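You operate a simulated robot arm through the tools that you are given. There is no shell and no other tool.

The job below is to be done with a simulated robot arm. You get a single attempt, and the scene is never put back.

## Task
Touch the grey machine's holder against both blanks on the magnet, then wind the ram up.
Fine: pull the panel's stop out and press its green ON button once first; the blank in line with the holder comes first.

It is judged by the outcome, as a careful person would: the job done as asked, and still so three seconds after it is handed in. It fails if anything else is knocked over, pushed out of place, dropped, spilled or broken.

## Robot
A 7-joint arm with a two-finger parallel gripper, fixed in place. Base frame: the origin is at the foot of the arm, x ahead of it, y to its left, z up. Units: m, degrees, N and s.
With the tool pointing down near the work surface it reaches from about 0.3 to 0.72 m from the base axis. Its first joint turns from -166.0 to 166.0 degrees. Payload 3.43 kg.
Tool frame: the origin (TCP) lies between the finger pads and is the grasp point; the fingertips stand 0.03 m ahead of it; z points along the fingers, y is the line along which they close. Largest opening 0.094 m; finger width 0.028, thickness 0.01; the body of the gripper, 0.05 by 0.096 m, starts 0.055 m behind the TCP.
Orientation is that of the tool frame in the base frame, as [roll, pitch, yaw] about the fixed x, y, z axes, in that order (R = Rz(yaw) Ry(pitch) Rx(roll)). With the fingers straight down and closing along the base's y, the tool's x points along the base's -x, its y along +y and its z along -z.

## Interface
- The arm moves only by the tool step_arm. Its argument "moves" is one flat list of numbers, 7 for each row, row after row: the shift along the tool's x, y, z in m, then the turn, a rotation vector about the tool's x, y, z in rad, then the closure in counts, from 0 (fully open) to 255 (shut). In form: [dx, dy, dz, wx, wy, wz, gripper, dx, dy, dz, wx, wy, wz, gripper, ...]. A call has 1 to 20 rows; each row shifts and turns the commanded pose from where the row before left it, along the tool's axes as they then stand. Rows are played at 5 a second. More than 0.05 m and 8.6 degrees between two rows, or a gripper value outside its range, and nothing of the call is played. Where a pose cannot be reached the arm comes as near as it can. A force on the tool above 40 N (or 10 N above the force at the start of the call, whichever is more), or a blocked arm, ends the call early, and 0.2 s more pass. Each finger travels about 0.108 m/s and halts on what it meets, pressing with about 37 N; the grip force reading is that of the motor and also rises with nothing between the fingers. The clock runs only during rows and for 0.2 s after the last one: add rows that do not move to give the fingers time. It gives the time, the measured TCP pose, the force on the tool (base axes), the opening and the grip force at its end, in the units of the frame above (readings bear some noise), with the torque about the TCP (base axes, N m) and any sound that the robot's microphone picked up, and new pictures: "pictures" is both (left out), scene, wrist or none.
- Cameras (640 x 400 px; columns grow to the right, rows downward): "scene" is fixed at [0.0507, -0.6488, 1.5973]; the picture's right is [0.78, -0.63, 0.00], its down [-0.56, -0.69, -0.47] and it looks along [0.29, 0.36, -0.88] (base axes); focal length 214 px, centre (320, 200). "wrist" rides on the gripper at [0.076, 0.014, -0.103] in the tool frame; the picture's right is [-0.18, 0.98, 0.00], its down [-0.75, -0.14, -0.64] and it looks along [-0.63, -0.12, 0.77] (tool axes); focal length 243 px, centre (320, 200). There is no depth. A picture from a camera that has moved, and an enlarged one, comes with that camera's place and axes in the base frame and with its lens.
- lift_body(by): slides the trunk up (or, below 0, down) by that many m; the arm rides with it, the base frame stays. It gives what a move gives, with no picture.
- enlarge(camera, box): a new picture of the part [left, top, right, bottom] of that camera's present view, enlarged. It takes no simulated time.
- finish_job(): hands the job in; it is judged then, once.

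Places have to be worked out from the pictures, the camera data and where the tool is seen. Open the gripper and draw the arm clear of the work before you hand the job in, unless the task says otherwise.

The tools are called after ">>>" by a JSON object that holds its "op" and its "data". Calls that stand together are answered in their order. step_arm: Moves the arm, as the interface text tells. Its arguments: {"type":"object","properties":{"moves":{"type":"array","items":{"type":"number"}},"pictures":{"type":"string","enum":["both","scene","wrist","none"]}},"required":["moves"]} The other tools are called the same way: lift_body (by) slides the trunk up or down; enlarge (camera, box) takes an enlarged picture of a part of a camera's view; finish_job () hands the job in.

At the start:

```text
time: 0.0
eef_pos: [0.3656, 0.1439, 1.1484]
ee_rot: [-180.0, -0.1, -180.0]
force: [1.0, 0.0, -0.5]
torque: [0.01, 0.03, -0.01]
gripper_width: 0.0941
grasp_force: 0.0
trunk travel left (down, up): [-0.225, 0.365]
```

scene: 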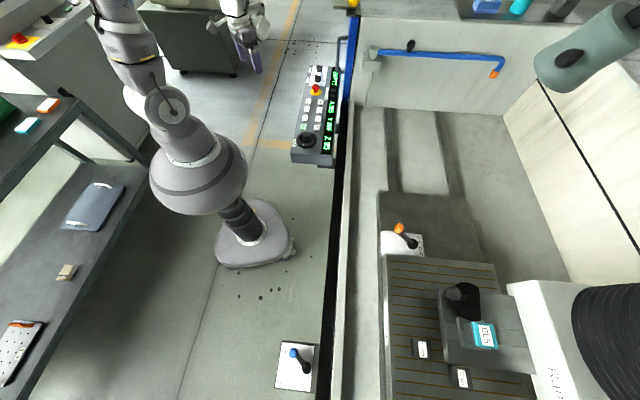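
wrist: 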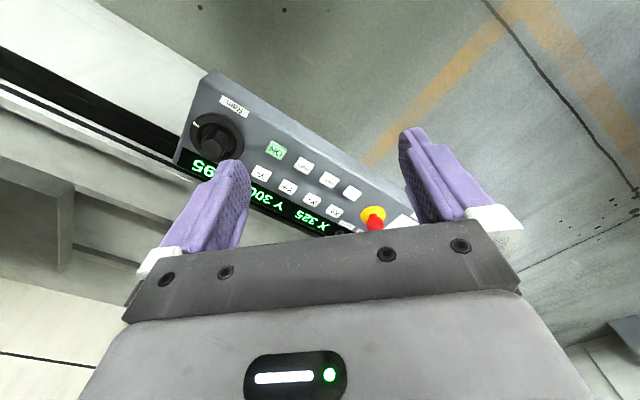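

I start by looking closely at the scene and wrist views to identify the panel, the machine, the magnet and blanks.

>>> {"op": "enlarge", "data": {"camera": "scene", "box": [270, 50, 370, 180]}}

>>> {"op": "enlarge", "data": {"camera": "scene", "box": [360, 210, 560, 400]}}

>>> {"op": "enlarge", "data": {"camera": "scene", "box": [340, 0, 640, 200]}}

>>> {"op": "enlarge", "data": {"camera": "scene", "box": [220, 320, 420, 400]}}

>>> {"op": "enlarge", "data": {"camera": "wrist", "box": [160, 60, 440, 240]}}

```text
3.08 times, centred on (320, 115) of scene
camera zoom: at [0.0507, -0.6488, 1.5973], right [0.78, -0.63, 0.0], down [-0.56, -0.69, -0.47], along [0.29, 0.36, -0.88], focal length 660 px, centre (320, 462)
```

zoom: 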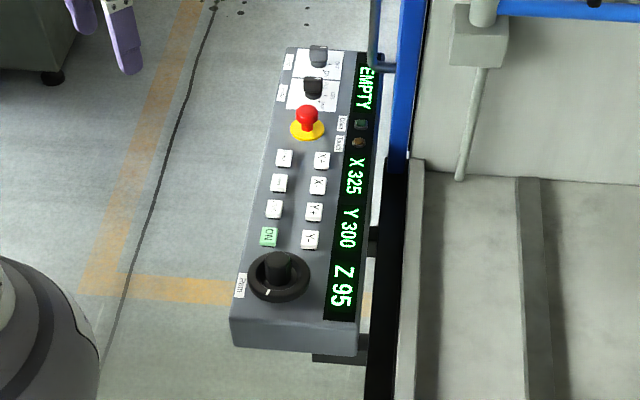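

```text
2.11 times, centred on (460, 305) of scene
camera zoom: at [0.0507, -0.6488, 1.5973], right [0.78, -0.63, 0.0], down [-0.56, -0.69, -0.47], along [0.29, 0.36, -0.88], focal length 452 px, centre (25, -21)
```

zoom: 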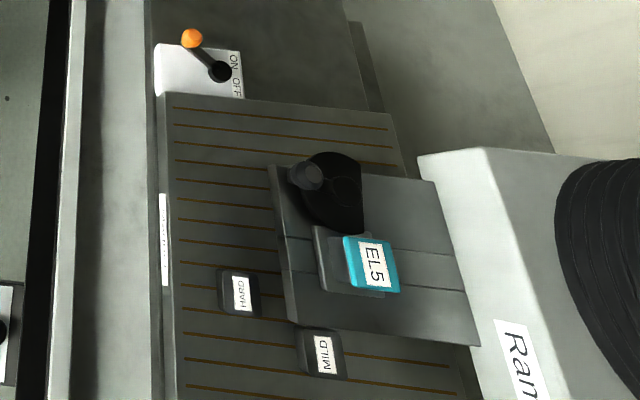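

```text
2.00 times, centred on (490, 100) of scene
camera zoom: at [0.0507, -0.6488, 1.5973], right [0.78, -0.63, 0.0], down [-0.56, -0.69, -0.47], along [0.29, 0.36, -0.88], focal length 429 px, centre (-20, 400)
```

zoom: 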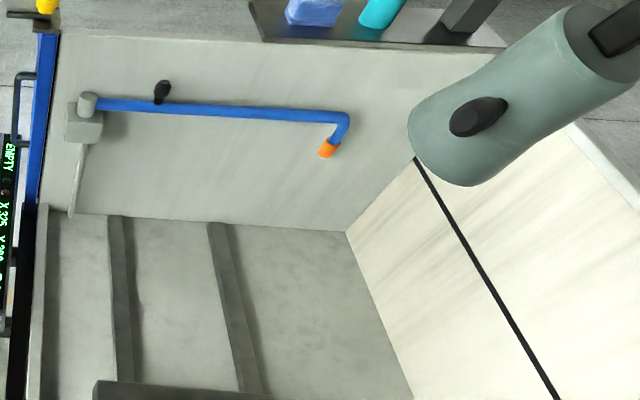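

```text
3.20 times, centred on (320, 360) of scene
camera zoom: at [0.0507, -0.6488, 1.5973], right [0.78, -0.63, 0.0], down [-0.56, -0.69, -0.47], along [0.29, 0.36, -0.88], focal length 686 px, centre (320, -312)
```

zoom: 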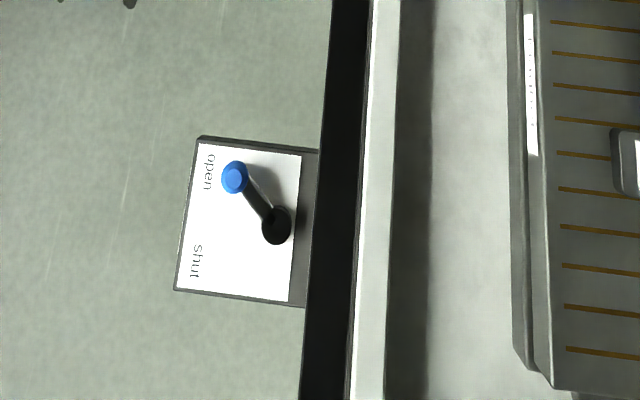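

```text
2.22 times, centred on (300, 150) of wrist
camera zoom: at [0.2888, 0.1554, 1.251], right [0.18, 0.98, 0.0], down [0.75, -0.14, 0.64], along [0.63, -0.12, -0.77], focal length 539 px, centre (364, 311)
```

zoom: 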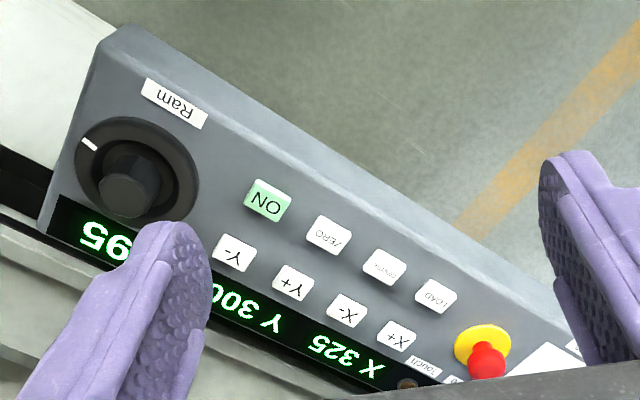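

The panel sits at roughly (0.49–0.71, 0.03–0.21, 0.83). I zoom in more to read its labels and lamps and the details around the magnet.

>>> {"op": "enlarge", "data": {"camera": "scene", "box": [300, 60, 350, 100]}}

>>> {"op": "enlarge", "data": {"camera": "scene", "box": [300, 90, 350, 120]}}

>>> {"op": "enlarge", "data": {"camera": "scene", "box": [285, 115, 350, 170]}}

>>> {"op": "enlarge", "data": {"camera": "scene", "box": [430, 270, 530, 340]}}

>>> {"op": "enlarge", "data": {"camera": "scene", "box": [400, 320, 480, 400]}}

>>> {"op": "enlarge", "data": {"camera": "scene", "box": [370, 210, 440, 260]}}

>>> {"op": "enlarge", "data": {"camera": "scene", "box": [500, 270, 640, 400]}}

>>> {"op": "enlarge", "data": {"camera": "scene", "box": [0, 0, 200, 150]}}

>>> {"op": "enlarge", "data": {"camera": "wrist", "box": [240, 130, 440, 240]}}

```text
10.00 times, centred on (325, 80) of scene
camera zoom: at [0.0507, -0.6488, 1.5973], right [0.78, -0.63, 0.0], down [-0.56, -0.69, -0.47], along [0.29, 0.36, -0.88], focal length 2145 px, centre (270, 1400)
```

zoom: 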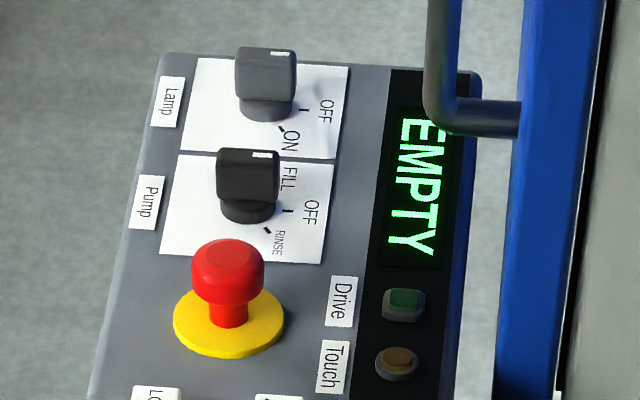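

```text
12.80 times, centred on (325, 105) of scene
camera zoom: at [0.0507, -0.6488, 1.5973], right [0.78, -0.63, 0.0], down [-0.56, -0.69, -0.47], along [0.29, 0.36, -0.88], focal length 2745 px, centre (256, 1416)
```

zoom: 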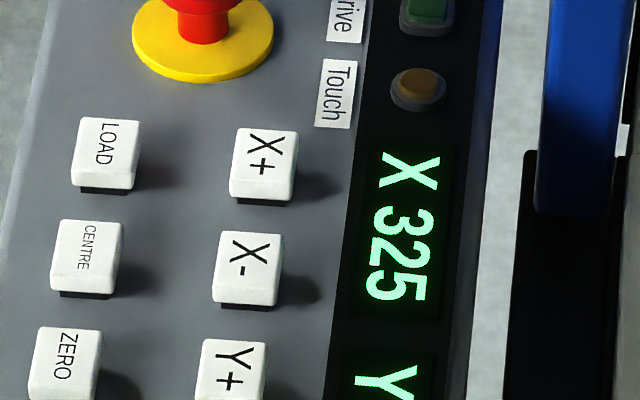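

```text
7.27 times, centred on (318, 142) of scene
camera zoom: at [0.0507, -0.6488, 1.5973], right [0.78, -0.63, 0.0], down [-0.56, -0.69, -0.47], along [0.29, 0.36, -0.88], focal length 1560 px, centre (338, 618)
```

zoom: 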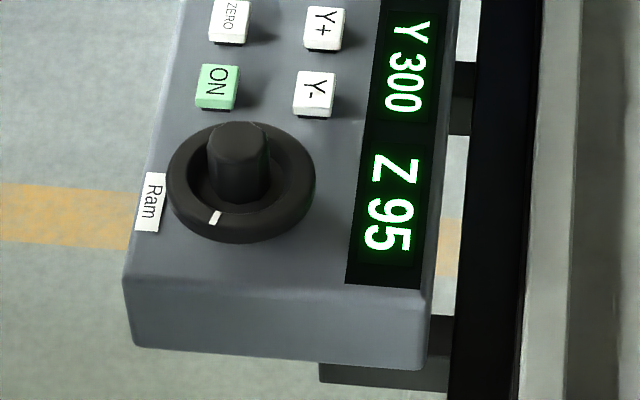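

```text
5.71 times, centred on (480, 305) of scene
camera zoom: at [0.0507, -0.6488, 1.5973], right [0.78, -0.63, 0.0], down [-0.56, -0.69, -0.47], along [0.29, 0.36, -0.88], focal length 1226 px, centre (-594, -400)
```

zoom: 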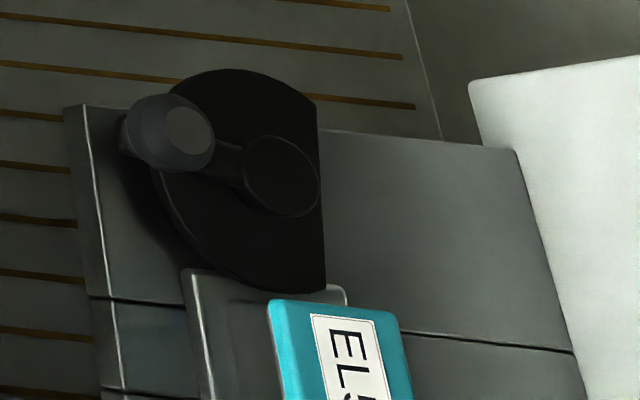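

```text
5.00 times, centred on (440, 360) of scene
camera zoom: at [0.0507, -0.6488, 1.5973], right [0.78, -0.63, 0.0], down [-0.56, -0.69, -0.47], along [0.29, 0.36, -0.88], focal length 1072 px, centre (-280, -600)
```

zoom: 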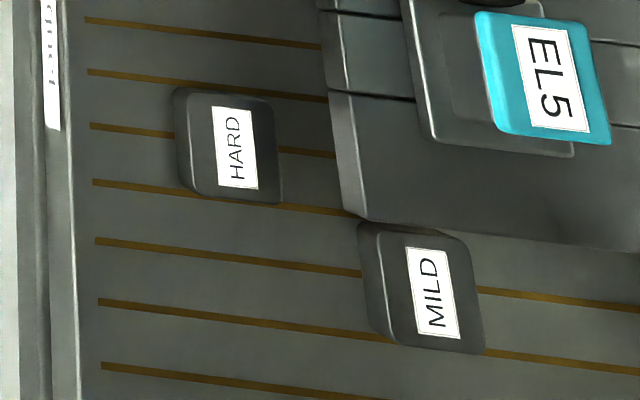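

```text
8.00 times, centred on (405, 235) of scene
camera zoom: at [0.0507, -0.6488, 1.5973], right [0.78, -0.63, 0.0], down [-0.56, -0.69, -0.47], along [0.29, 0.36, -0.88], focal length 1716 px, centre (-360, -80)
```

zoom: 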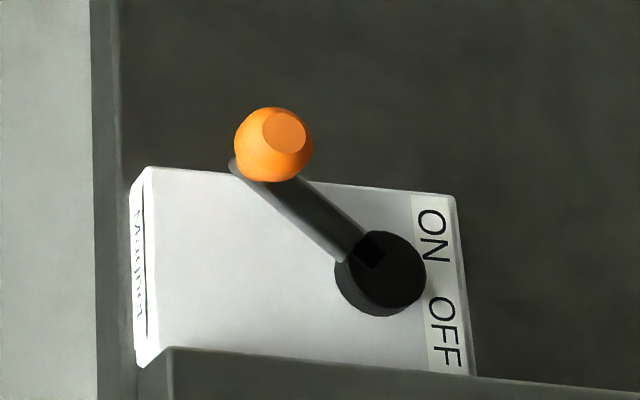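

```text
3.08 times, centred on (570, 335) of scene
camera zoom: at [0.0507, -0.6488, 1.5973], right [0.78, -0.63, 0.0], down [-0.56, -0.69, -0.47], along [0.29, 0.36, -0.88], focal length 660 px, centre (-449, -215)
```

zoom: 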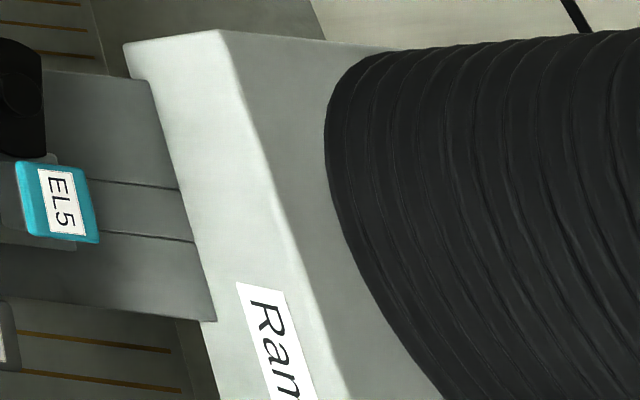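

```text
2.67 times, centred on (100, 75) of scene
camera zoom: at [0.0507, -0.6488, 1.5973], right [0.78, -0.63, 0.0], down [-0.56, -0.69, -0.47], along [0.29, 0.36, -0.88], focal length 572 px, centre (907, 533)
```

zoom: 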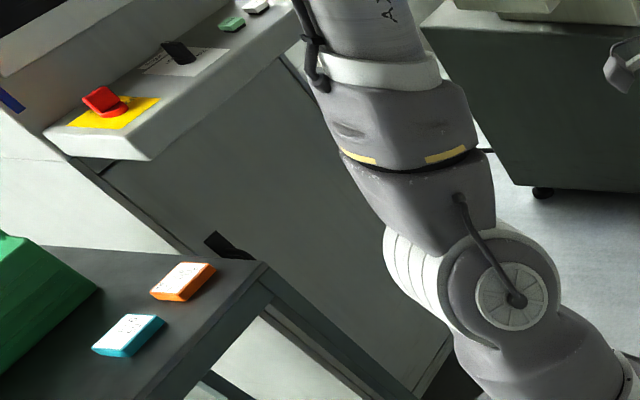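

```text
3.20 times, centred on (340, 185) of wrist
camera zoom: at [0.2888, 0.1554, 1.251], right [0.18, 0.98, 0.0], down [0.75, -0.14, 0.64], along [0.63, -0.12, -0.77], focal length 776 px, centre (256, 248)
```

zoom: 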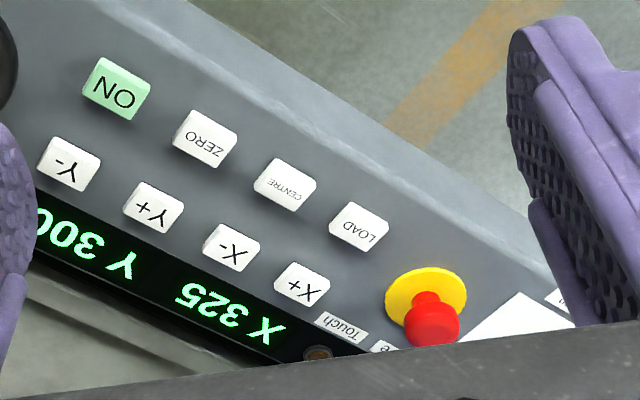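

The panel reads EMPTY, X 325, Y 300, Z 95, with Drive and Touch lamps both dark. The blanks are marked HARD and MILD. I need a side view under the ram, so I turn the wrist about 50° toward the machine while staying high.

>>> {"op": "step_arm", "data": {"moves": [0, 0, 0, 0, 0, 0.148, 0, 0, 0, 0, 0, 0, 0.148, 0, 0, 0, 0, 0, 0, 0.148, 0, 0, 0, 0, 0, 0, 0.148, 0, 0, 0, 0, 0, 0, 0.148, 0, 0, 0, 0, 0, 0, 0.148, 0, 0, 0, 0, 0, 0, 0, 0], "pictures": "both"}}

>>> {"op": "enlarge", "data": {"camera": "scene", "box": [0, 80, 120, 160]}}

```text
time: 1.6
eef_pos: [0.3665, 0.1429, 1.1497]
ee_rot: [-179.9, 0.0, 128.9]
force: [-0.3, -1.5, 0.3]
torque: [0.01, 0.01, -0.01]
gripper_width: 0.094
grasp_force: 0.1
trunk travel left (down, up): [-0.225, 0.365]
camera wrist: at [0.3277, 0.209, 1.2512], right [0.88, 0.48, 0.0], down [0.36, -0.67, 0.64], along [0.3, -0.56, -0.77], focal length 243 px, centre (320, 200)
```

scene: 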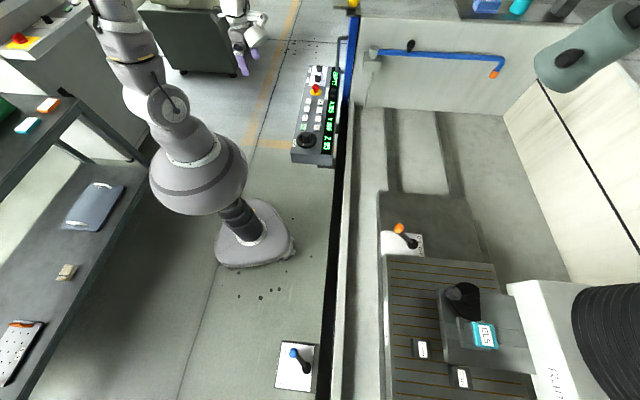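
wrist: 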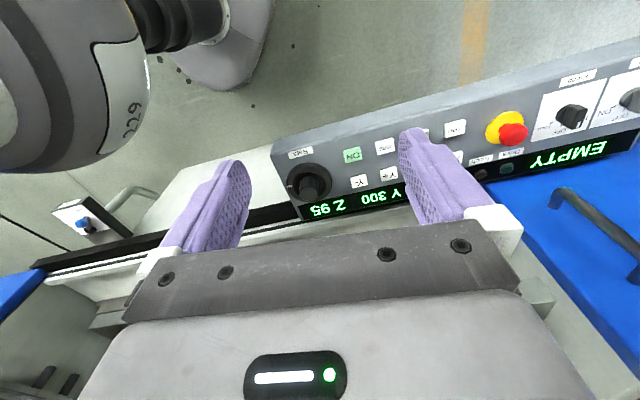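

```text
5.00 times, centred on (60, 120) of scene
camera zoom: at [0.0507, -0.6488, 1.5973], right [0.78, -0.63, 0.0], down [-0.56, -0.69, -0.47], along [0.29, 0.36, -0.88], focal length 1072 px, centre (1620, 600)
```

zoom: 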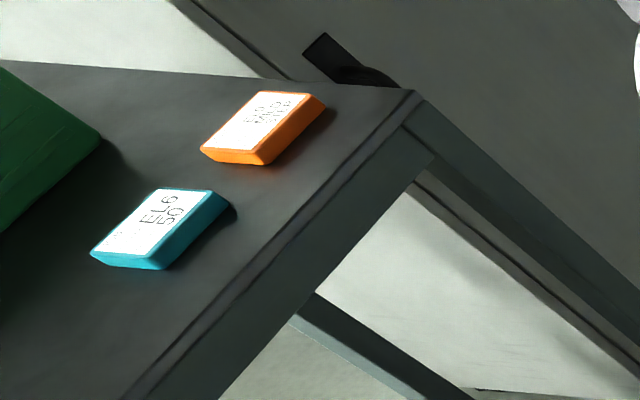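

The hand blocks the view of the machine, so I turn further, move over the machine's front edge at height about 1.2, and look under the ram from there.

>>> {"op": "step_arm", "data": {"moves": [0, 0, 0, 0, 0, 0.131, 0, 0, 0, 0, 0, 0, 0.131, 0, 0, 0, 0, 0, 0, 0.131, 0, 0, 0, 0, 0, 0, 0.131, 0, 0, 0, 0, 0, 0, 0.131, 0, 0, 0, 0, 0, 0, 0.131, 0, -0.04, 0, -0.006, 0, 0, 0, 0, -0.04, 0, -0.006, 0, 0, 0, 0, -0.04, 0, -0.006, 0, 0, 0, 0, -0.04, 0, -0.006, 0, 0, 0, 0, -0.04, 0, -0.006, 0, 0, 0, 0, -0.04, 0, -0.006, 0, 0, 0, 0, 0, 0, 0, 0, 0, 0, 0], "pictures": "both"}}

```text
time: 4.4
eef_pos: [0.3414, -0.0986, 1.1859]
ee_rot: [179.9, 0.1, 84.0]
force: [0.0, 0.0, 0.0]
torque: [0.0, -0.01, 0.0]
gripper_width: 0.094
grasp_force: 0.1
trunk travel left (down, up): [-0.225, 0.365]
camera wrist: at [0.3628, -0.0258, 1.2869], right [0.96, -0.29, 0.0], down [-0.22, -0.73, 0.64], along [-0.18, -0.62, -0.77], focal length 243 px, centre (320, 200)
```

scene: 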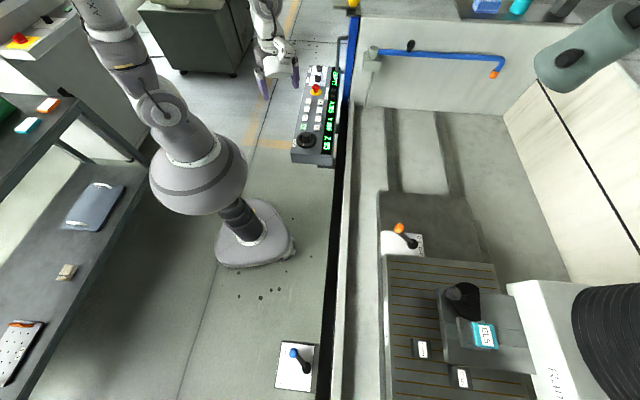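
wrist: 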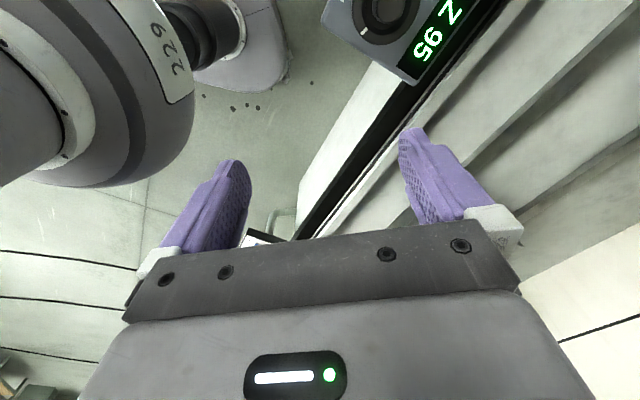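

The hand moved as planned. I go a little further toward the machine and tilt the tool to look in under the ram.

>>> {"op": "step_arm", "data": {"moves": [-0.04, 0, -0.005, 0, 0, 0, 0, -0.04, 0, -0.005, 0, 0, 0, 0, -0.04, 0, -0.005, 0, 0, 0, 0, -0.04, 0, -0.005, 0, 0, 0, 0, 0, 0, 0, 0, -0.145, 0, 0, 0, 0, 0, 0, -0.145, 0, 0, 0, 0, 0, 0, -0.145, 0, 0, 0, 0, 0, 0, -0.145, 0, 0, 0, 0, 0, 0, 0, 0, 0], "pictures": "both"}}

```text
time: 6.4
eef_pos: [0.3249, -0.2556, 1.2046]
ee_rot: [180.0, 33.2, 83.9]
force: [0.1, -0.1, -0.3]
torque: [0.0, -0.01, 0.02]
gripper_width: 0.0939
grasp_force: 0.0
trunk travel left (down, up): [-0.225, 0.365]
camera wrist: at [0.3502, -0.1395, 1.248], right [0.96, -0.26, 0.1], down [-0.17, -0.26, 0.95], along [-0.22, -0.93, -0.29], focal length 243 px, centre (320, 200)
```

scene: 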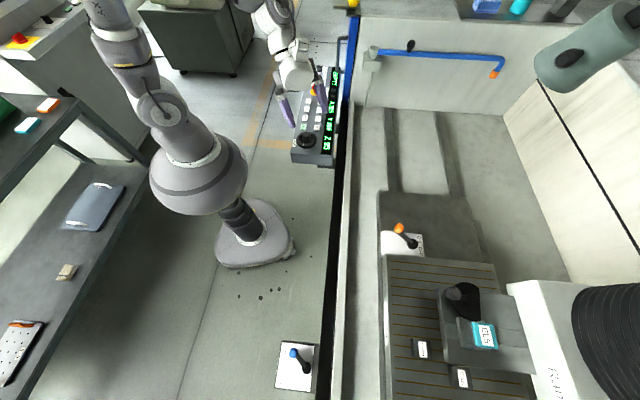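
wrist: 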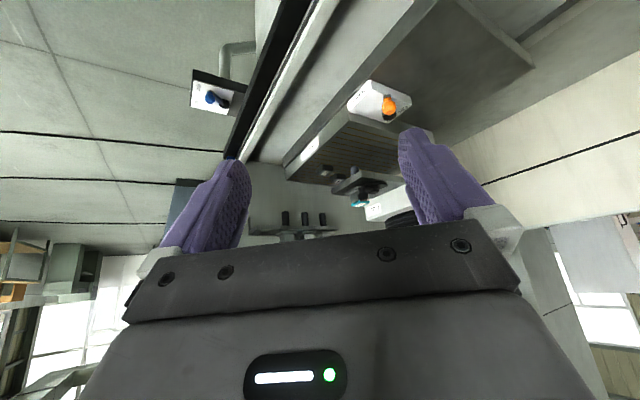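

The magnet table, blanks and holder are now visible between the fingers; I zoom in there.

>>> {"op": "enlarge", "data": {"camera": "wrist", "box": [290, 120, 420, 230]}}

>>> {"op": "enlarge", "data": {"camera": "wrist", "box": [310, 150, 380, 220]}}

>>> {"op": "enlarge", "data": {"camera": "wrist", "box": [170, 40, 430, 240]}}

```text
3.64 times, centred on (355, 175) of wrist
camera zoom: at [0.3502, -0.1395, 1.248], right [0.96, -0.26, 0.1], down [-0.17, -0.26, 0.95], along [-0.22, -0.93, -0.29], focal length 882 px, centre (193, 291)
```

zoom: 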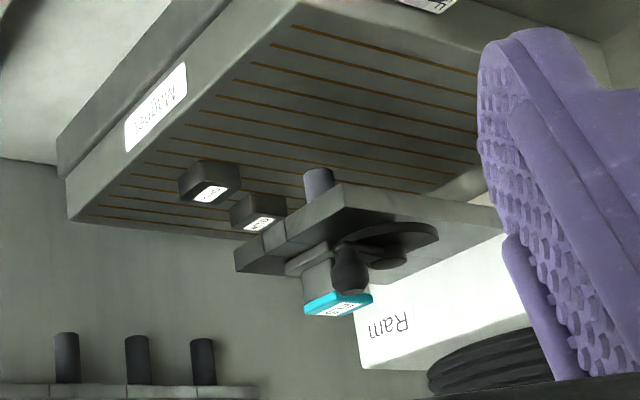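

```text
5.71 times, centred on (345, 185) of wrist
camera zoom: at [0.3502, -0.1395, 1.248], right [0.96, -0.26, 0.1], down [-0.17, -0.26, 0.95], along [-0.22, -0.93, -0.29], focal length 1386 px, centre (177, 286)
```

zoom: 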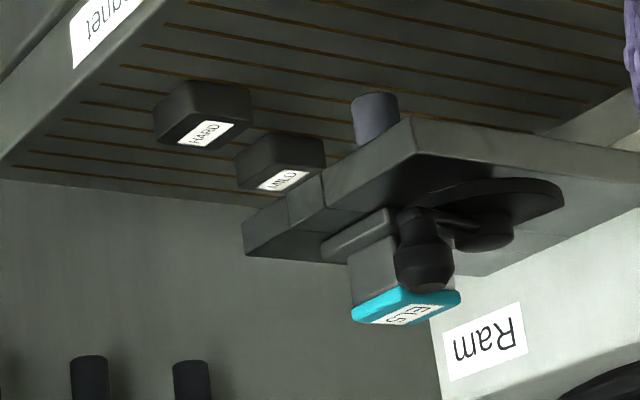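

```text
2.00 times, centred on (300, 140) of wrist
camera zoom: at [0.3502, -0.1395, 1.248], right [0.96, -0.26, 0.1], down [-0.17, -0.26, 0.95], along [-0.22, -0.93, -0.29], focal length 485 px, centre (360, 320)
```

zoom: 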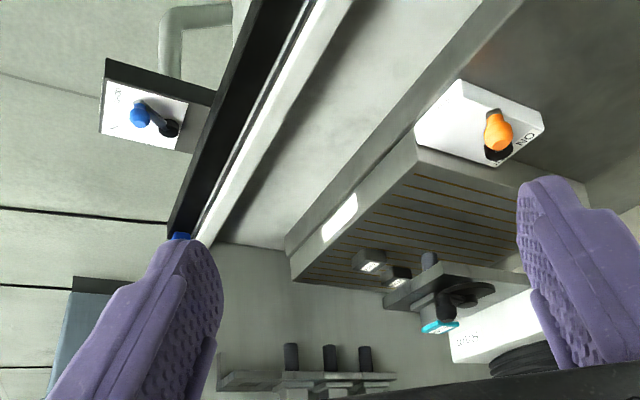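

Triangulating from both cameras, machine axes run at 45°. I get EL5 at about (0.301,-0.907), MILD at (0.230,-0.973), HARD at (0.204,-0.879), and the electrode tip looks as low as the blank tops or lower. I move the camera nearer for a better look at the heights and alignment.

>>> {"op": "step_arm", "data": {"moves": [-0.0277, 0.0011, 0.034, 0, 0, 0, 0, -0.0277, 0.0011, 0.034, 0, 0, 0, 0, -0.0277, 0.0011, 0.034, 0, 0, 0, 0, -0.0277, 0.0011, 0.034, 0, 0, 0, 0, -0.0277, 0.0011, 0.034, 0, 0, 0, 0, -0.0277, 0.0011, 0.034, 0, 0, 0, 0, 0, 0, 0, 0, 0, 0, 0], "pictures": "both"}}

>>> {"op": "enlarge", "data": {"camera": "wrist", "box": [300, 110, 420, 210]}}

>>> {"op": "enlarge", "data": {"camera": "wrist", "box": [230, 0, 430, 230]}}

```text
time: 8.0
eef_pos: [0.3034, -0.5084, 1.1268]
ee_rot: [179.9, 33.3, 84.2]
force: [-0.2, -0.1, -0.1]
torque: [0.01, 0.04, -0.06]
gripper_width: 0.0938
grasp_force: 0.1
trunk travel left (down, up): [-0.225, 0.365]
camera wrist: at [0.3298, -0.3921, 1.1699], right [0.96, -0.25, 0.1], down [-0.17, -0.26, 0.95], along [-0.22, -0.93, -0.3], focal length 243 px, centre (320, 200)
```

scene: 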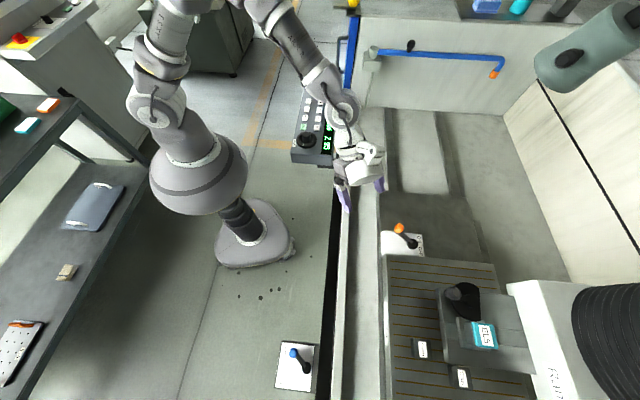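
wrist: 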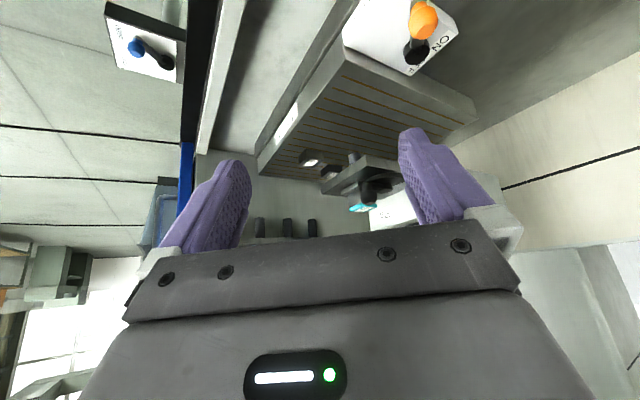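

```text
4.00 times, centred on (360, 160) of wrist
camera zoom: at [0.3298, -0.3921, 1.1699], right [0.96, -0.25, 0.1], down [-0.17, -0.26, 0.95], along [-0.22, -0.93, -0.3], focal length 970 px, centre (160, 360)
```

zoom: 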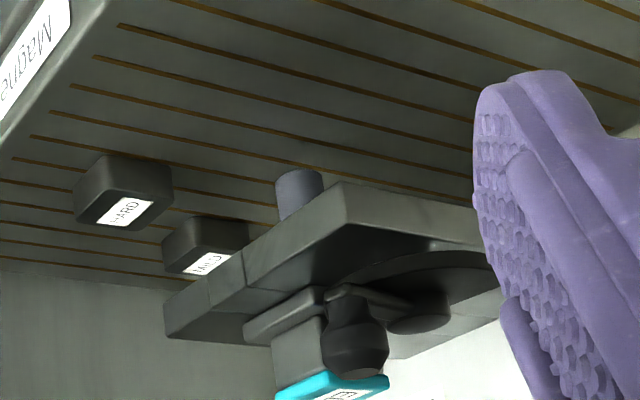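

```text
1.74 times, centred on (330, 115) of wrist
camera zoom: at [0.3298, -0.3921, 1.1699], right [0.96, -0.25, 0.1], down [-0.17, -0.26, 0.95], along [-0.22, -0.93, -0.3], focal length 422 px, centre (303, 348)
```

zoom: 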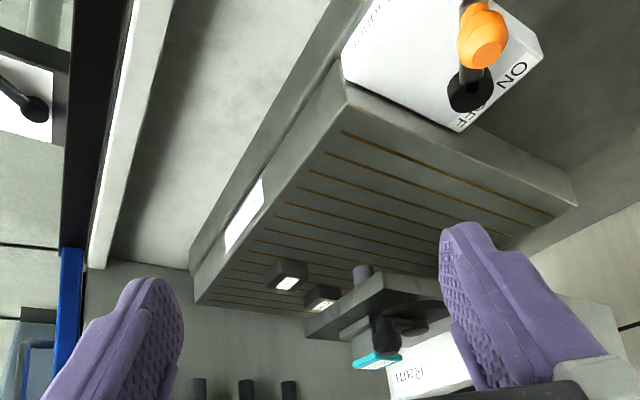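

The tip sits at z≈0.913, about 1 cm below the blank tops (≈0.922), so the touches are made sideways by jogging. MILD shares the holder's cross coordinate, so MILD comes first. I bring the arm back the way it came, toward the panel.

>>> {"op": "step_arm", "data": {"moves": [0.0277, -0.0011, -0.034, 0, 0, 0, 0, 0.0277, -0.0011, -0.034, 0, 0, 0, 0, 0.0277, -0.0011, -0.034, 0, 0, 0, 0, 0.0277, -0.0011, -0.034, 0, 0, 0, 0, 0.0277, -0.0011, -0.034, 0, 0, 0, 0, 0.0277, -0.0011, -0.034, 0, 0, 0, 0, 0, 0, 0, 0, 0.145, 0, 0, 0, 0, 0, 0, 0.145, 0, 0, 0, 0, 0, 0, 0.145, 0, 0, 0, 0, 0, 0, 0.145, 0, 0, 0.0442, 0.0016, 0, 0, 0, 0, 0, 0.0442, 0.0016, 0, 0, 0, 0, 0, 0.0442, 0.0016, 0, 0, 0, 0, 0, 0.0442, 0.0016, 0, 0, 0, 0, 0, 0.0442, 0.0016, 0, 0, 0, 0, 0, 0.0442, 0.0016, 0, 0, 0, 0, 0, 0.0442, 0.0016, 0, 0, 0, 0, 0, 0.0442, 0.0016, 0, 0, 0, 0, 0], "pictures": "none"}}

>>> {"op": "step_arm", "data": {"moves": [0, 0, 0, 0, 0, -0.145, 0, 0, 0, 0, 0, 0, -0.145, 0, 0, 0, 0, 0, 0, -0.145, 0, 0, 0, 0, 0, 0, -0.145, 0, 0, 0, 0, 0, 0, -0.145, 0, 0, 0, 0, 0, 0, -0.145, 0, 0, 0, 0, 0, 0, -0.145, 0, 0, 0, 0, 0, 0, -0.145, 0, 0, 0, 0, 0, 0, -0.145, 0, 0, 0, 0, 0, 0, -0.145, 0, 0, 0, 0, 0, 0, -0.145, 0, 0, 0, 0, 0, 0, -0.145, 0, 0, 0, 0, 0, 0, -0.145, 0, 0, 0, 0, 0, 0, -0.145, 0, 0, 0, 0, 0, 0, -0.145, 0, 0, 0, 0, 0, 0, -0.145, 0, 0, 0, 0, 0, 0, -0.14, 0, 0, 0, 0, 0, 0, 0, 0], "pictures": "both"}}

```text
time: 11.8
eef_pos: [0.3738, 0.095, 1.2028]
ee_rot: [179.8, -0.1, 84.1]
force: [-0.3, 0.3, 0.5]
torque: [0.0, -0.01, 0.01]
gripper_width: 0.0941
grasp_force: 0.1
trunk travel left (down, up): [-0.225, 0.365]
```

```text
time: 15.6
eef_pos: [0.3729, 0.0954, 1.2074]
ee_rot: [180.0, 0.0, -135.0]
force: [0.6, 0.0, 0.4]
torque: [0.0, 0.0, 0.02]
gripper_width: 0.094
grasp_force: 0.0
trunk travel left (down, up): [-0.225, 0.365]
camera wrist: at [0.3085, 0.0498, 1.3082], right [-0.57, 0.82, 0.0], down [0.63, 0.43, 0.64], along [0.53, 0.36, -0.77], focal length 243 px, centre (320, 200)
```

scene: 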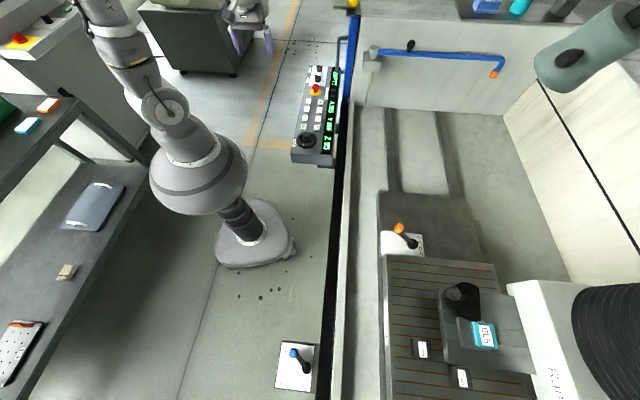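
wrist: 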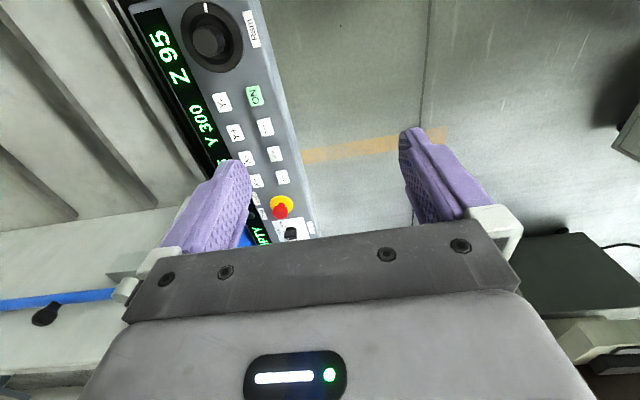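

The tool now faces along the panel (yaw −135°). I zoom in to fix button, knob and stop positions by triangulation.

>>> {"op": "enlarge", "data": {"camera": "wrist", "box": [120, 0, 330, 130]}}

>>> {"op": "enlarge", "data": {"camera": "wrist", "box": [200, 110, 360, 250]}}

```text
3.05 times, centred on (225, 65) of wrist
camera zoom: at [0.3085, 0.0498, 1.3082], right [-0.57, 0.82, 0.0], down [0.63, 0.43, 0.64], along [0.53, 0.36, -0.77], focal length 739 px, centre (610, 611)
```

zoom: 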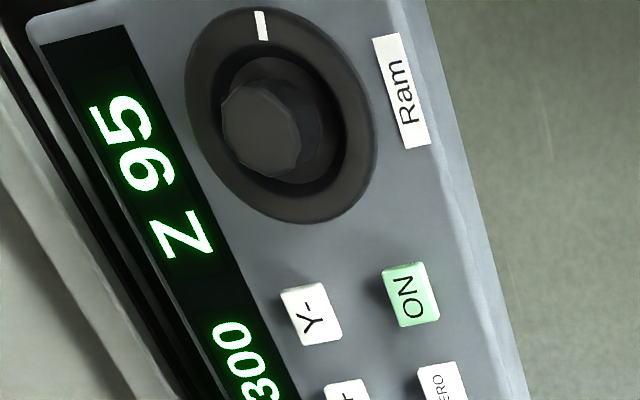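

```text
2.86 times, centred on (280, 180) of wrist
camera zoom: at [0.3085, 0.0498, 1.3082], right [-0.57, 0.82, 0.0], down [0.63, 0.43, 0.64], along [0.53, 0.36, -0.77], focal length 693 px, centre (434, 257)
```

zoom: 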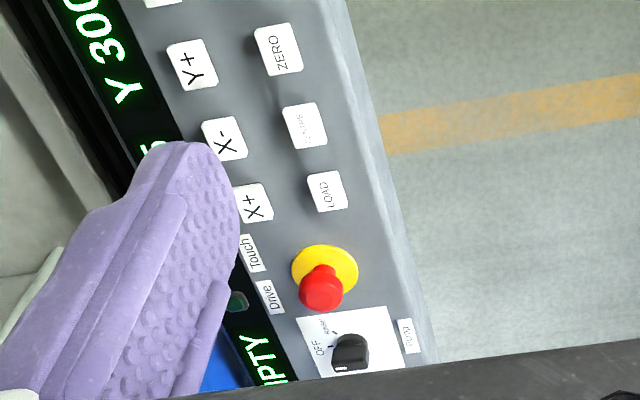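

Estimates agree from both cameras: ON (0.493,0.029,0.838), stop head (0.708,0.202,0.856), ram hub top (0.446,-0.060,0.882), Y- (0.539,-0.016), Y+ (0.583,0.027), X- (0.627,0.071), X+ (0.668,0.114). I move to above the stop.

>>> {"op": "step_arm", "data": {"moves": [-0.0313, -0.0161, 0.0207, 0, 0, 0, 0, -0.0313, -0.0161, 0.0207, 0, 0, 0, 0, -0.0313, -0.0161, 0.0207, 0, 0, 0, 0, -0.0313, -0.0161, 0.0207, 0, 0, 0, 0, -0.0313, -0.0161, 0.0207, 0, 0, 0, 0, -0.0313, -0.0161, 0.0207, 0, 0, 0, 0, -0.0313, -0.0161, 0.0207, 0, 0, 0, 0, -0.0313, -0.0161, 0.0207, 0, 0, 0, 0, -0.0313, -0.0161, 0.0207, 0, 0, 0, 0, -0.0313, -0.0161, 0.0207, 0, 0, 0, 0, 0, 0, 0, 0, 0, 0, 0], "pictures": "both"}}

```text
time: 18.0
eef_pos: [0.7029, 0.204, 0.9966]
ee_rot: [179.9, -0.1, -135.1]
force: [-0.3, 0.9, -0.9]
torque: [-0.01, -0.01, -0.01]
gripper_width: 0.0938
grasp_force: 0.2
out of reach, approached as far as the arm can: row 10
trunk travel left (down, up): [-0.225, 0.365]
camera wrist: at [0.6372, 0.1587, 1.0993], right [-0.57, 0.82, 0.0], down [0.63, 0.43, 0.64], along [0.53, 0.36, -0.77], focal length 243 px, centre (320, 200)
```

scene: 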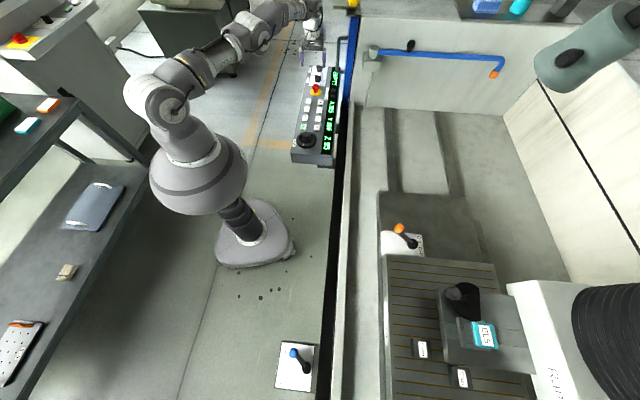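
wrist: 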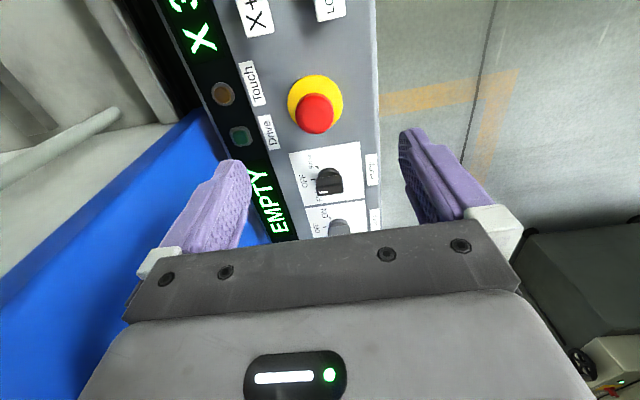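

The arm reached its limit just short of the stop (at 0.703,0.204). A slight outward tilt of about 6° should give the missing few millimetres; I apply only the tilt first.

>>> {"op": "step_arm", "data": {"moves": [0, 0, 0, 0, -0.1, 0, 0, 0, 0, 0, 0, 0, 0, 0], "pictures": "wrist"}}

```text
time: 18.6
eef_pos: [0.7025, 0.2034, 0.9989]
ee_rot: [-180.0, 5.8, -135.0]
force: [0.1, 0.5, -0.3]
torque: [0.02, 0.0, 0.03]
gripper_width: 0.094
grasp_force: 0.1
trunk travel left (down, up): [-0.225, 0.365]
camera wrist: at [0.6304, 0.1505, 1.0921], right [-0.57, 0.82, 0.02], down [0.58, 0.38, 0.71], along [0.58, 0.42, -0.7], focal length 243 px, centre (320, 200)
```

wrist: 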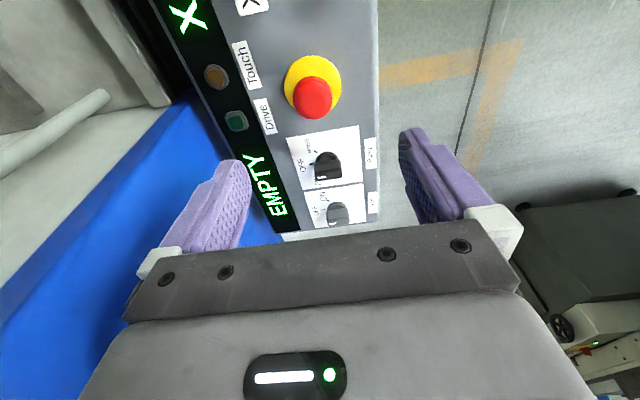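

The head reads at (0.711,0.202); I shift the remaining 8 mm onto it before lowering.

>>> {"op": "step_arm", "data": {"moves": [-0.005, -0.007, 0.0005, 0, 0, 0, 0, 0, 0, 0, 0, 0, 0, 0], "pictures": "none"}}

>>> {"op": "lift_body", "data": {"by": -0.09}}

>>> {"op": "enlarge", "data": {"camera": "wrist", "box": [160, 0, 480, 200]}}

>>> {"op": "enlarge", "data": {"camera": "scene", "box": [260, 0, 380, 130]}}

```text
time: 19.2
eef_pos: [0.7107, 0.2018, 0.9971]
ee_rot: [-180.0, 5.7, -135.0]
force: [0.3, -0.3, 0.4]
torque: [0.02, -0.03, -0.03]
gripper_width: 0.0937
grasp_force: 0.1
trunk travel left (down, up): [-0.225, 0.365]
```

```text
time: 20.4
eef_pos: [0.7117, 0.2014, 0.9091]
ee_rot: [-179.9, 5.7, -135.0]
force: [0.1, 0.0, 0.4]
torque: [-0.01, 0.03, 0.01]
gripper_width: 0.0942
grasp_force: 0.1
trunk travel left (down, up): [-0.135, 0.455]
```

```text
2.00 times, centred on (320, 100) of wrist
camera zoom: at [0.6395, 0.1487, 1.0022], right [-0.57, 0.82, 0.02], down [0.58, 0.39, 0.71], along [0.58, 0.41, -0.7], focal length 485 px, centre (320, 400)
```

zoom: 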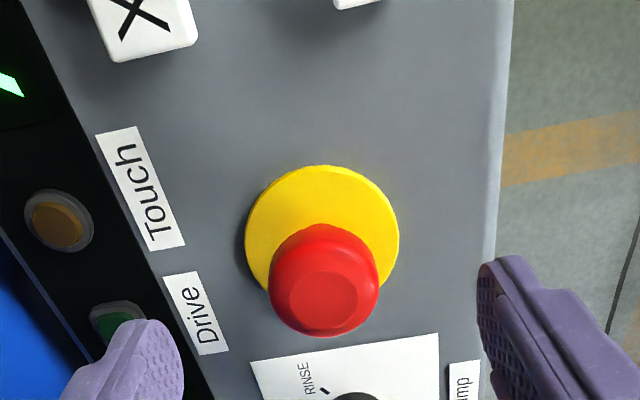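

```text
3.08 times, centred on (320, 65) of scene
camera zoom: at [0.0507, -0.6488, 1.5973], right [0.78, -0.63, 0.0], down [-0.56, -0.69, -0.47], along [0.29, 0.36, -0.88], focal length 660 px, centre (320, 615)
```

zoom: 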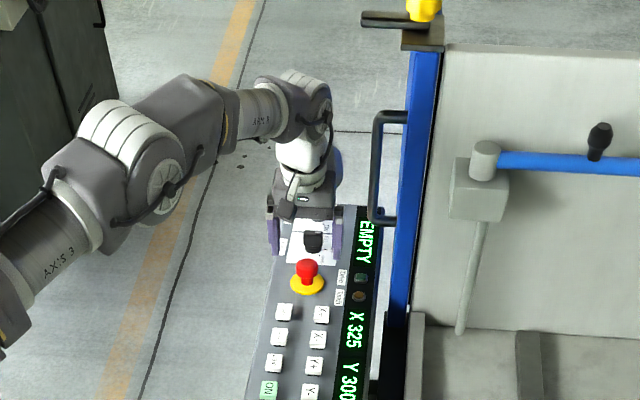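

The hand is centred on the stop. I narrow the fingers to about 62 mm to keep clear of the lamp, then lower so the tips are beside the red head.

>>> {"op": "step_arm", "data": {"moves": [0, 0, 0, 0, 0, 0, 85, 0, 0, 0, 0, 0, 0, 85], "pictures": "none"}}

>>> {"op": "lift_body", "data": {"by": -0.033}}

>>> {"op": "enlarge", "data": {"camera": "wrist", "box": [160, 0, 480, 220]}}

>>> {"op": "enlarge", "data": {"camera": "scene", "box": [290, 40, 350, 110]}}

```text
time: 21.1
eef_pos: [0.711, 0.2024, 0.9086]
ee_rot: [179.9, 5.7, -135.0]
force: [-0.5, 0.5, -0.7]
torque: [-0.01, -0.01, -0.03]
gripper_width: 0.0626
grasp_force: 0.0
trunk travel left (down, up): [-0.135, 0.455]
```

```text
time: 21.8
eef_pos: [0.7114, 0.2005, 0.8768]
ee_rot: [-180.0, 5.6, -135.0]
force: [-0.2, 0.4, 0.2]
torque: [-0.01, 0.02, 0.01]
gripper_width: 0.0628
grasp_force: 0.0
trunk travel left (down, up): [-0.102, 0.488]
```

```text
1.82 times, centred on (320, 110) of wrist
camera zoom: at [0.6395, 0.1487, 0.9691], right [-0.57, 0.82, 0.02], down [0.58, 0.39, 0.71], along [0.58, 0.41, -0.7], focal length 441 px, centre (320, 364)
```

zoom: 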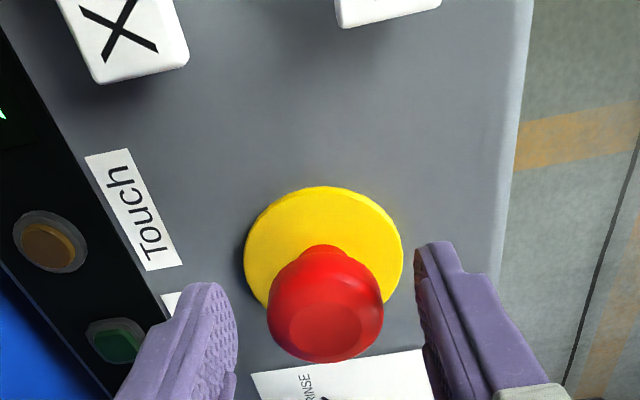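

```text
5.71 times, centred on (320, 75) of scene
camera zoom: at [0.0507, -0.6488, 1.5973], right [0.78, -0.63, 0.0], down [-0.56, -0.69, -0.47], along [0.29, 0.36, -0.88], focal length 1226 px, centre (320, 914)
```

zoom: 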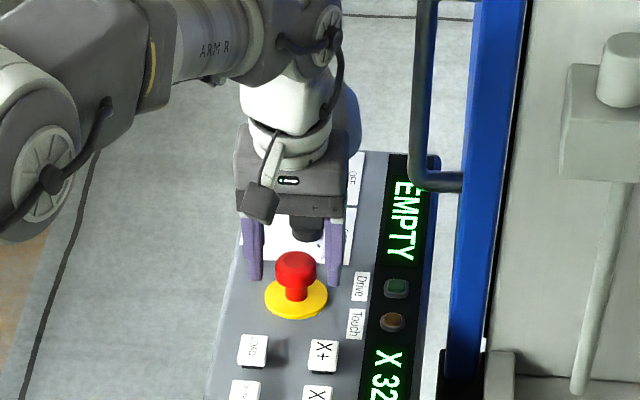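

Tips bracket the red head. I close the fingers on it and check the grip width.

>>> {"op": "step_arm", "data": {"moves": [0, 0, 0, 0, 0, 0, 255, 0, 0, 0, 0, 0, 0, 255, 0, 0, 0, 0, 0, 0, 255, 0, 0, 0, 0, 0, 0, 255], "pictures": "wrist"}}

```text
time: 22.8
eef_pos: [0.7125, 0.2013, 0.8757]
ee_rot: [180.0, 5.8, -135.1]
force: [-2.7, 2.0, 0.2]
torque: [0.03, 0.07, 0.01]
gripper_width: 0.0386
grasp_force: 45.1
trunk travel left (down, up): [-0.102, 0.488]
camera wrist: at [0.6393, 0.1491, 0.969], right [-0.57, 0.82, 0.02], down [0.58, 0.39, 0.71], along [0.58, 0.41, -0.7], focal length 243 px, centre (320, 200)
```

wrist: 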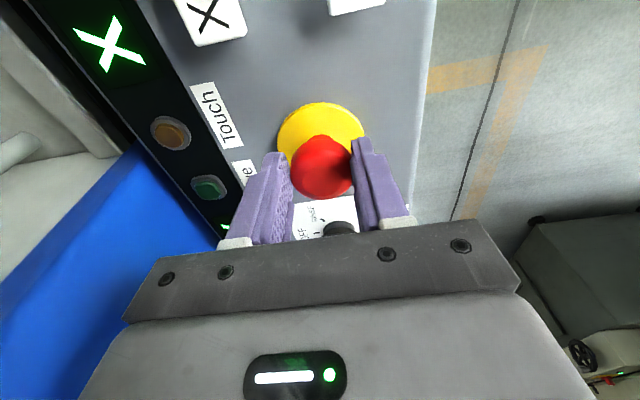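

Gripped firmly at 38.6 mm. I pull straight up in small steps.

>>> {"op": "step_arm", "data": {"moves": [-0.0004, 0, -0.004, 0, 0, 0, 255, -0.0004, 0, -0.004, 0, 0, 0, 255, -0.0004, 0, -0.004, 0, 0, 0, 255, 0, 0, 0, 0, 0, 0, 255], "pictures": "both"}}

```text
time: 23.8
eef_pos: [0.711, 0.2, 0.8845]
ee_rot: [179.9, 5.5, -135.0]
force: [-10.2, 3.2, -17.7]
torque: [0.19, 0.14, 0.1]
gripper_width: 0.0385
grasp_force: 45.4
trunk travel left (down, up): [-0.102, 0.488]
camera wrist: at [0.6398, 0.1493, 0.9781], right [-0.57, 0.82, 0.02], down [0.59, 0.39, 0.71], along [0.58, 0.41, -0.7], focal length 243 px, centre (320, 200)
```

scene: 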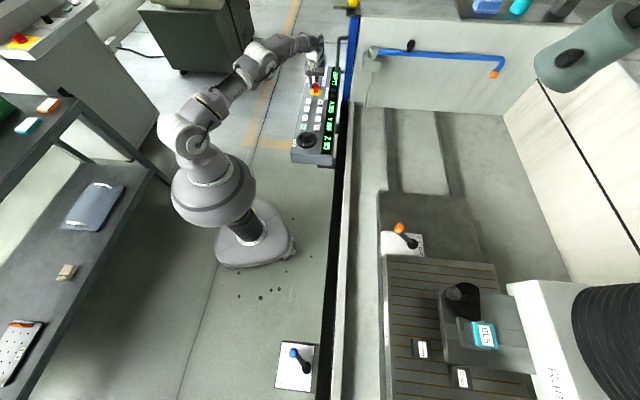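
wrist: 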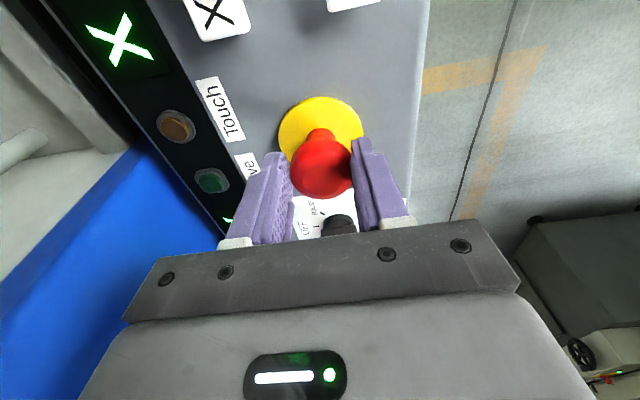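

The head rose about 9 mm with a 18 N pull now resisting, like an end stop. I open the fingers and see whether it stays out.

>>> {"op": "step_arm", "data": {"moves": [0, 0, 0, 0, 0, 0, 85, 0, 0, 0, 0, 0, 0, 85, 0, 0, 0, 0, 0, 0, 85], "pictures": "both"}}

>>> {"op": "enlarge", "data": {"camera": "scene", "box": [290, 60, 350, 160]}}

```text
time: 24.6
eef_pos: [0.7124, 0.1999, 0.8865]
ee_rot: [180.0, 5.6, -135.0]
force: [-0.5, -0.9, 0.5]
torque: [-0.01, 0.01, 0.01]
gripper_width: 0.0626
grasp_force: 0.1
trunk travel left (down, up): [-0.102, 0.488]
camera wrist: at [0.6401, 0.1483, 0.9801], right [-0.57, 0.82, 0.02], down [0.58, 0.39, 0.71], along [0.58, 0.41, -0.7], focal length 243 px, centre (320, 200)
```

scene: 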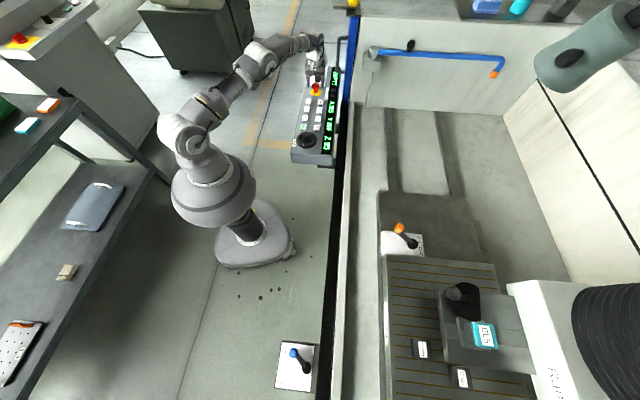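
wrist: 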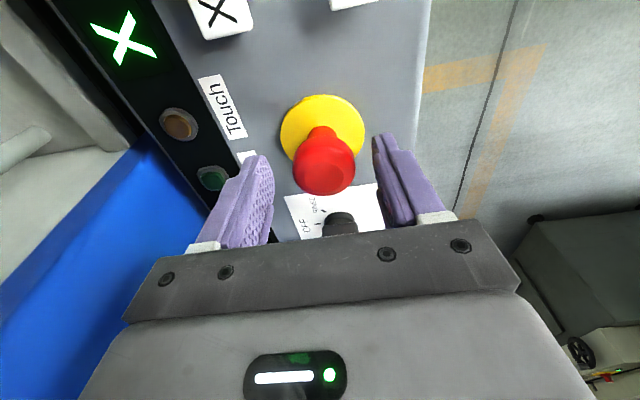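

```text
4.00 times, centred on (320, 110) of scene
camera zoom: at [0.0507, -0.6488, 1.5973], right [0.78, -0.63, 0.0], down [-0.56, -0.69, -0.47], along [0.29, 0.36, -0.88], focal length 858 px, centre (320, 560)
```

zoom: 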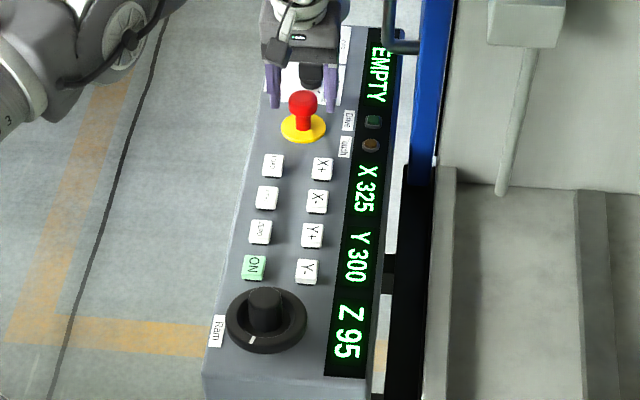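

The stop stays out (head about 8 mm higher than before, clear of the fingers). I raise straight up, then untilt, close the fingers and travel above the ON button.

>>> {"op": "step_arm", "data": {"moves": [-0.003, 0, -0.0298, 0, 0, 0, 85, -0.003, 0, -0.0298, 0, 0, 0, 85, 0, 0, 0, 0, 0.1, 0, 85, 0.0393, 0.0047, 0, 0, 0, 0, 255, 0.0393, 0.0047, 0, 0, 0, 0, 255, 0.0393, 0.0047, 0, 0, 0, 0, 255, 0.0393, 0.0047, 0, 0, 0, 0, 255, 0.0393, 0.0047, 0, 0, 0, 0, 255, 0.0393, 0.0047, 0, 0, 0, 0, 255, 0.0393, 0.0047, 0, 0, 0, 0, 255, 0, 0, 0, 0, 0, 0, 255], "pictures": "both"}}

```text
time: 27.0
eef_pos: [0.4794, 0.0273, 0.9473]
ee_rot: [179.9, 0.0, -135.0]
force: [0.3, -0.2, -0.5]
torque: [0.04, 0.03, 0.01]
gripper_width: 0.0
grasp_force: 32.8
out of reach, approached as far as the arm can: row 3
trunk travel left (down, up): [-0.102, 0.488]
camera wrist: at [0.4153, -0.017, 1.0493], right [-0.57, 0.82, 0.0], down [0.63, 0.43, 0.64], along [0.53, 0.36, -0.77], focal length 243 px, centre (320, 200)
```

scene: 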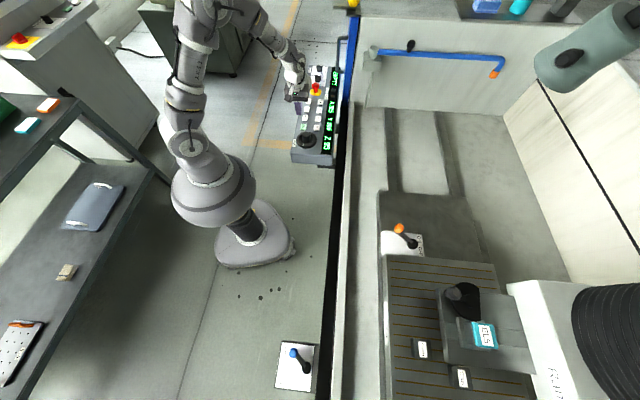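
wrist: 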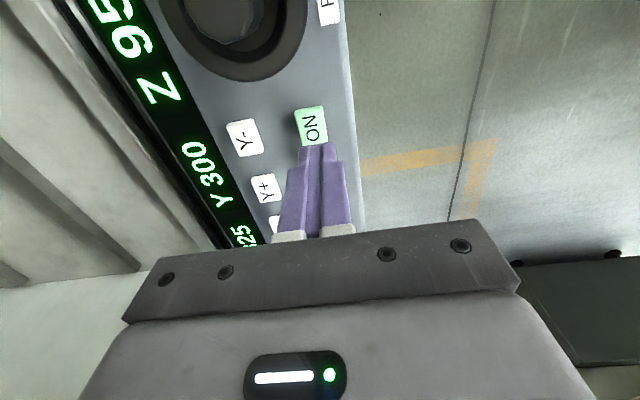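

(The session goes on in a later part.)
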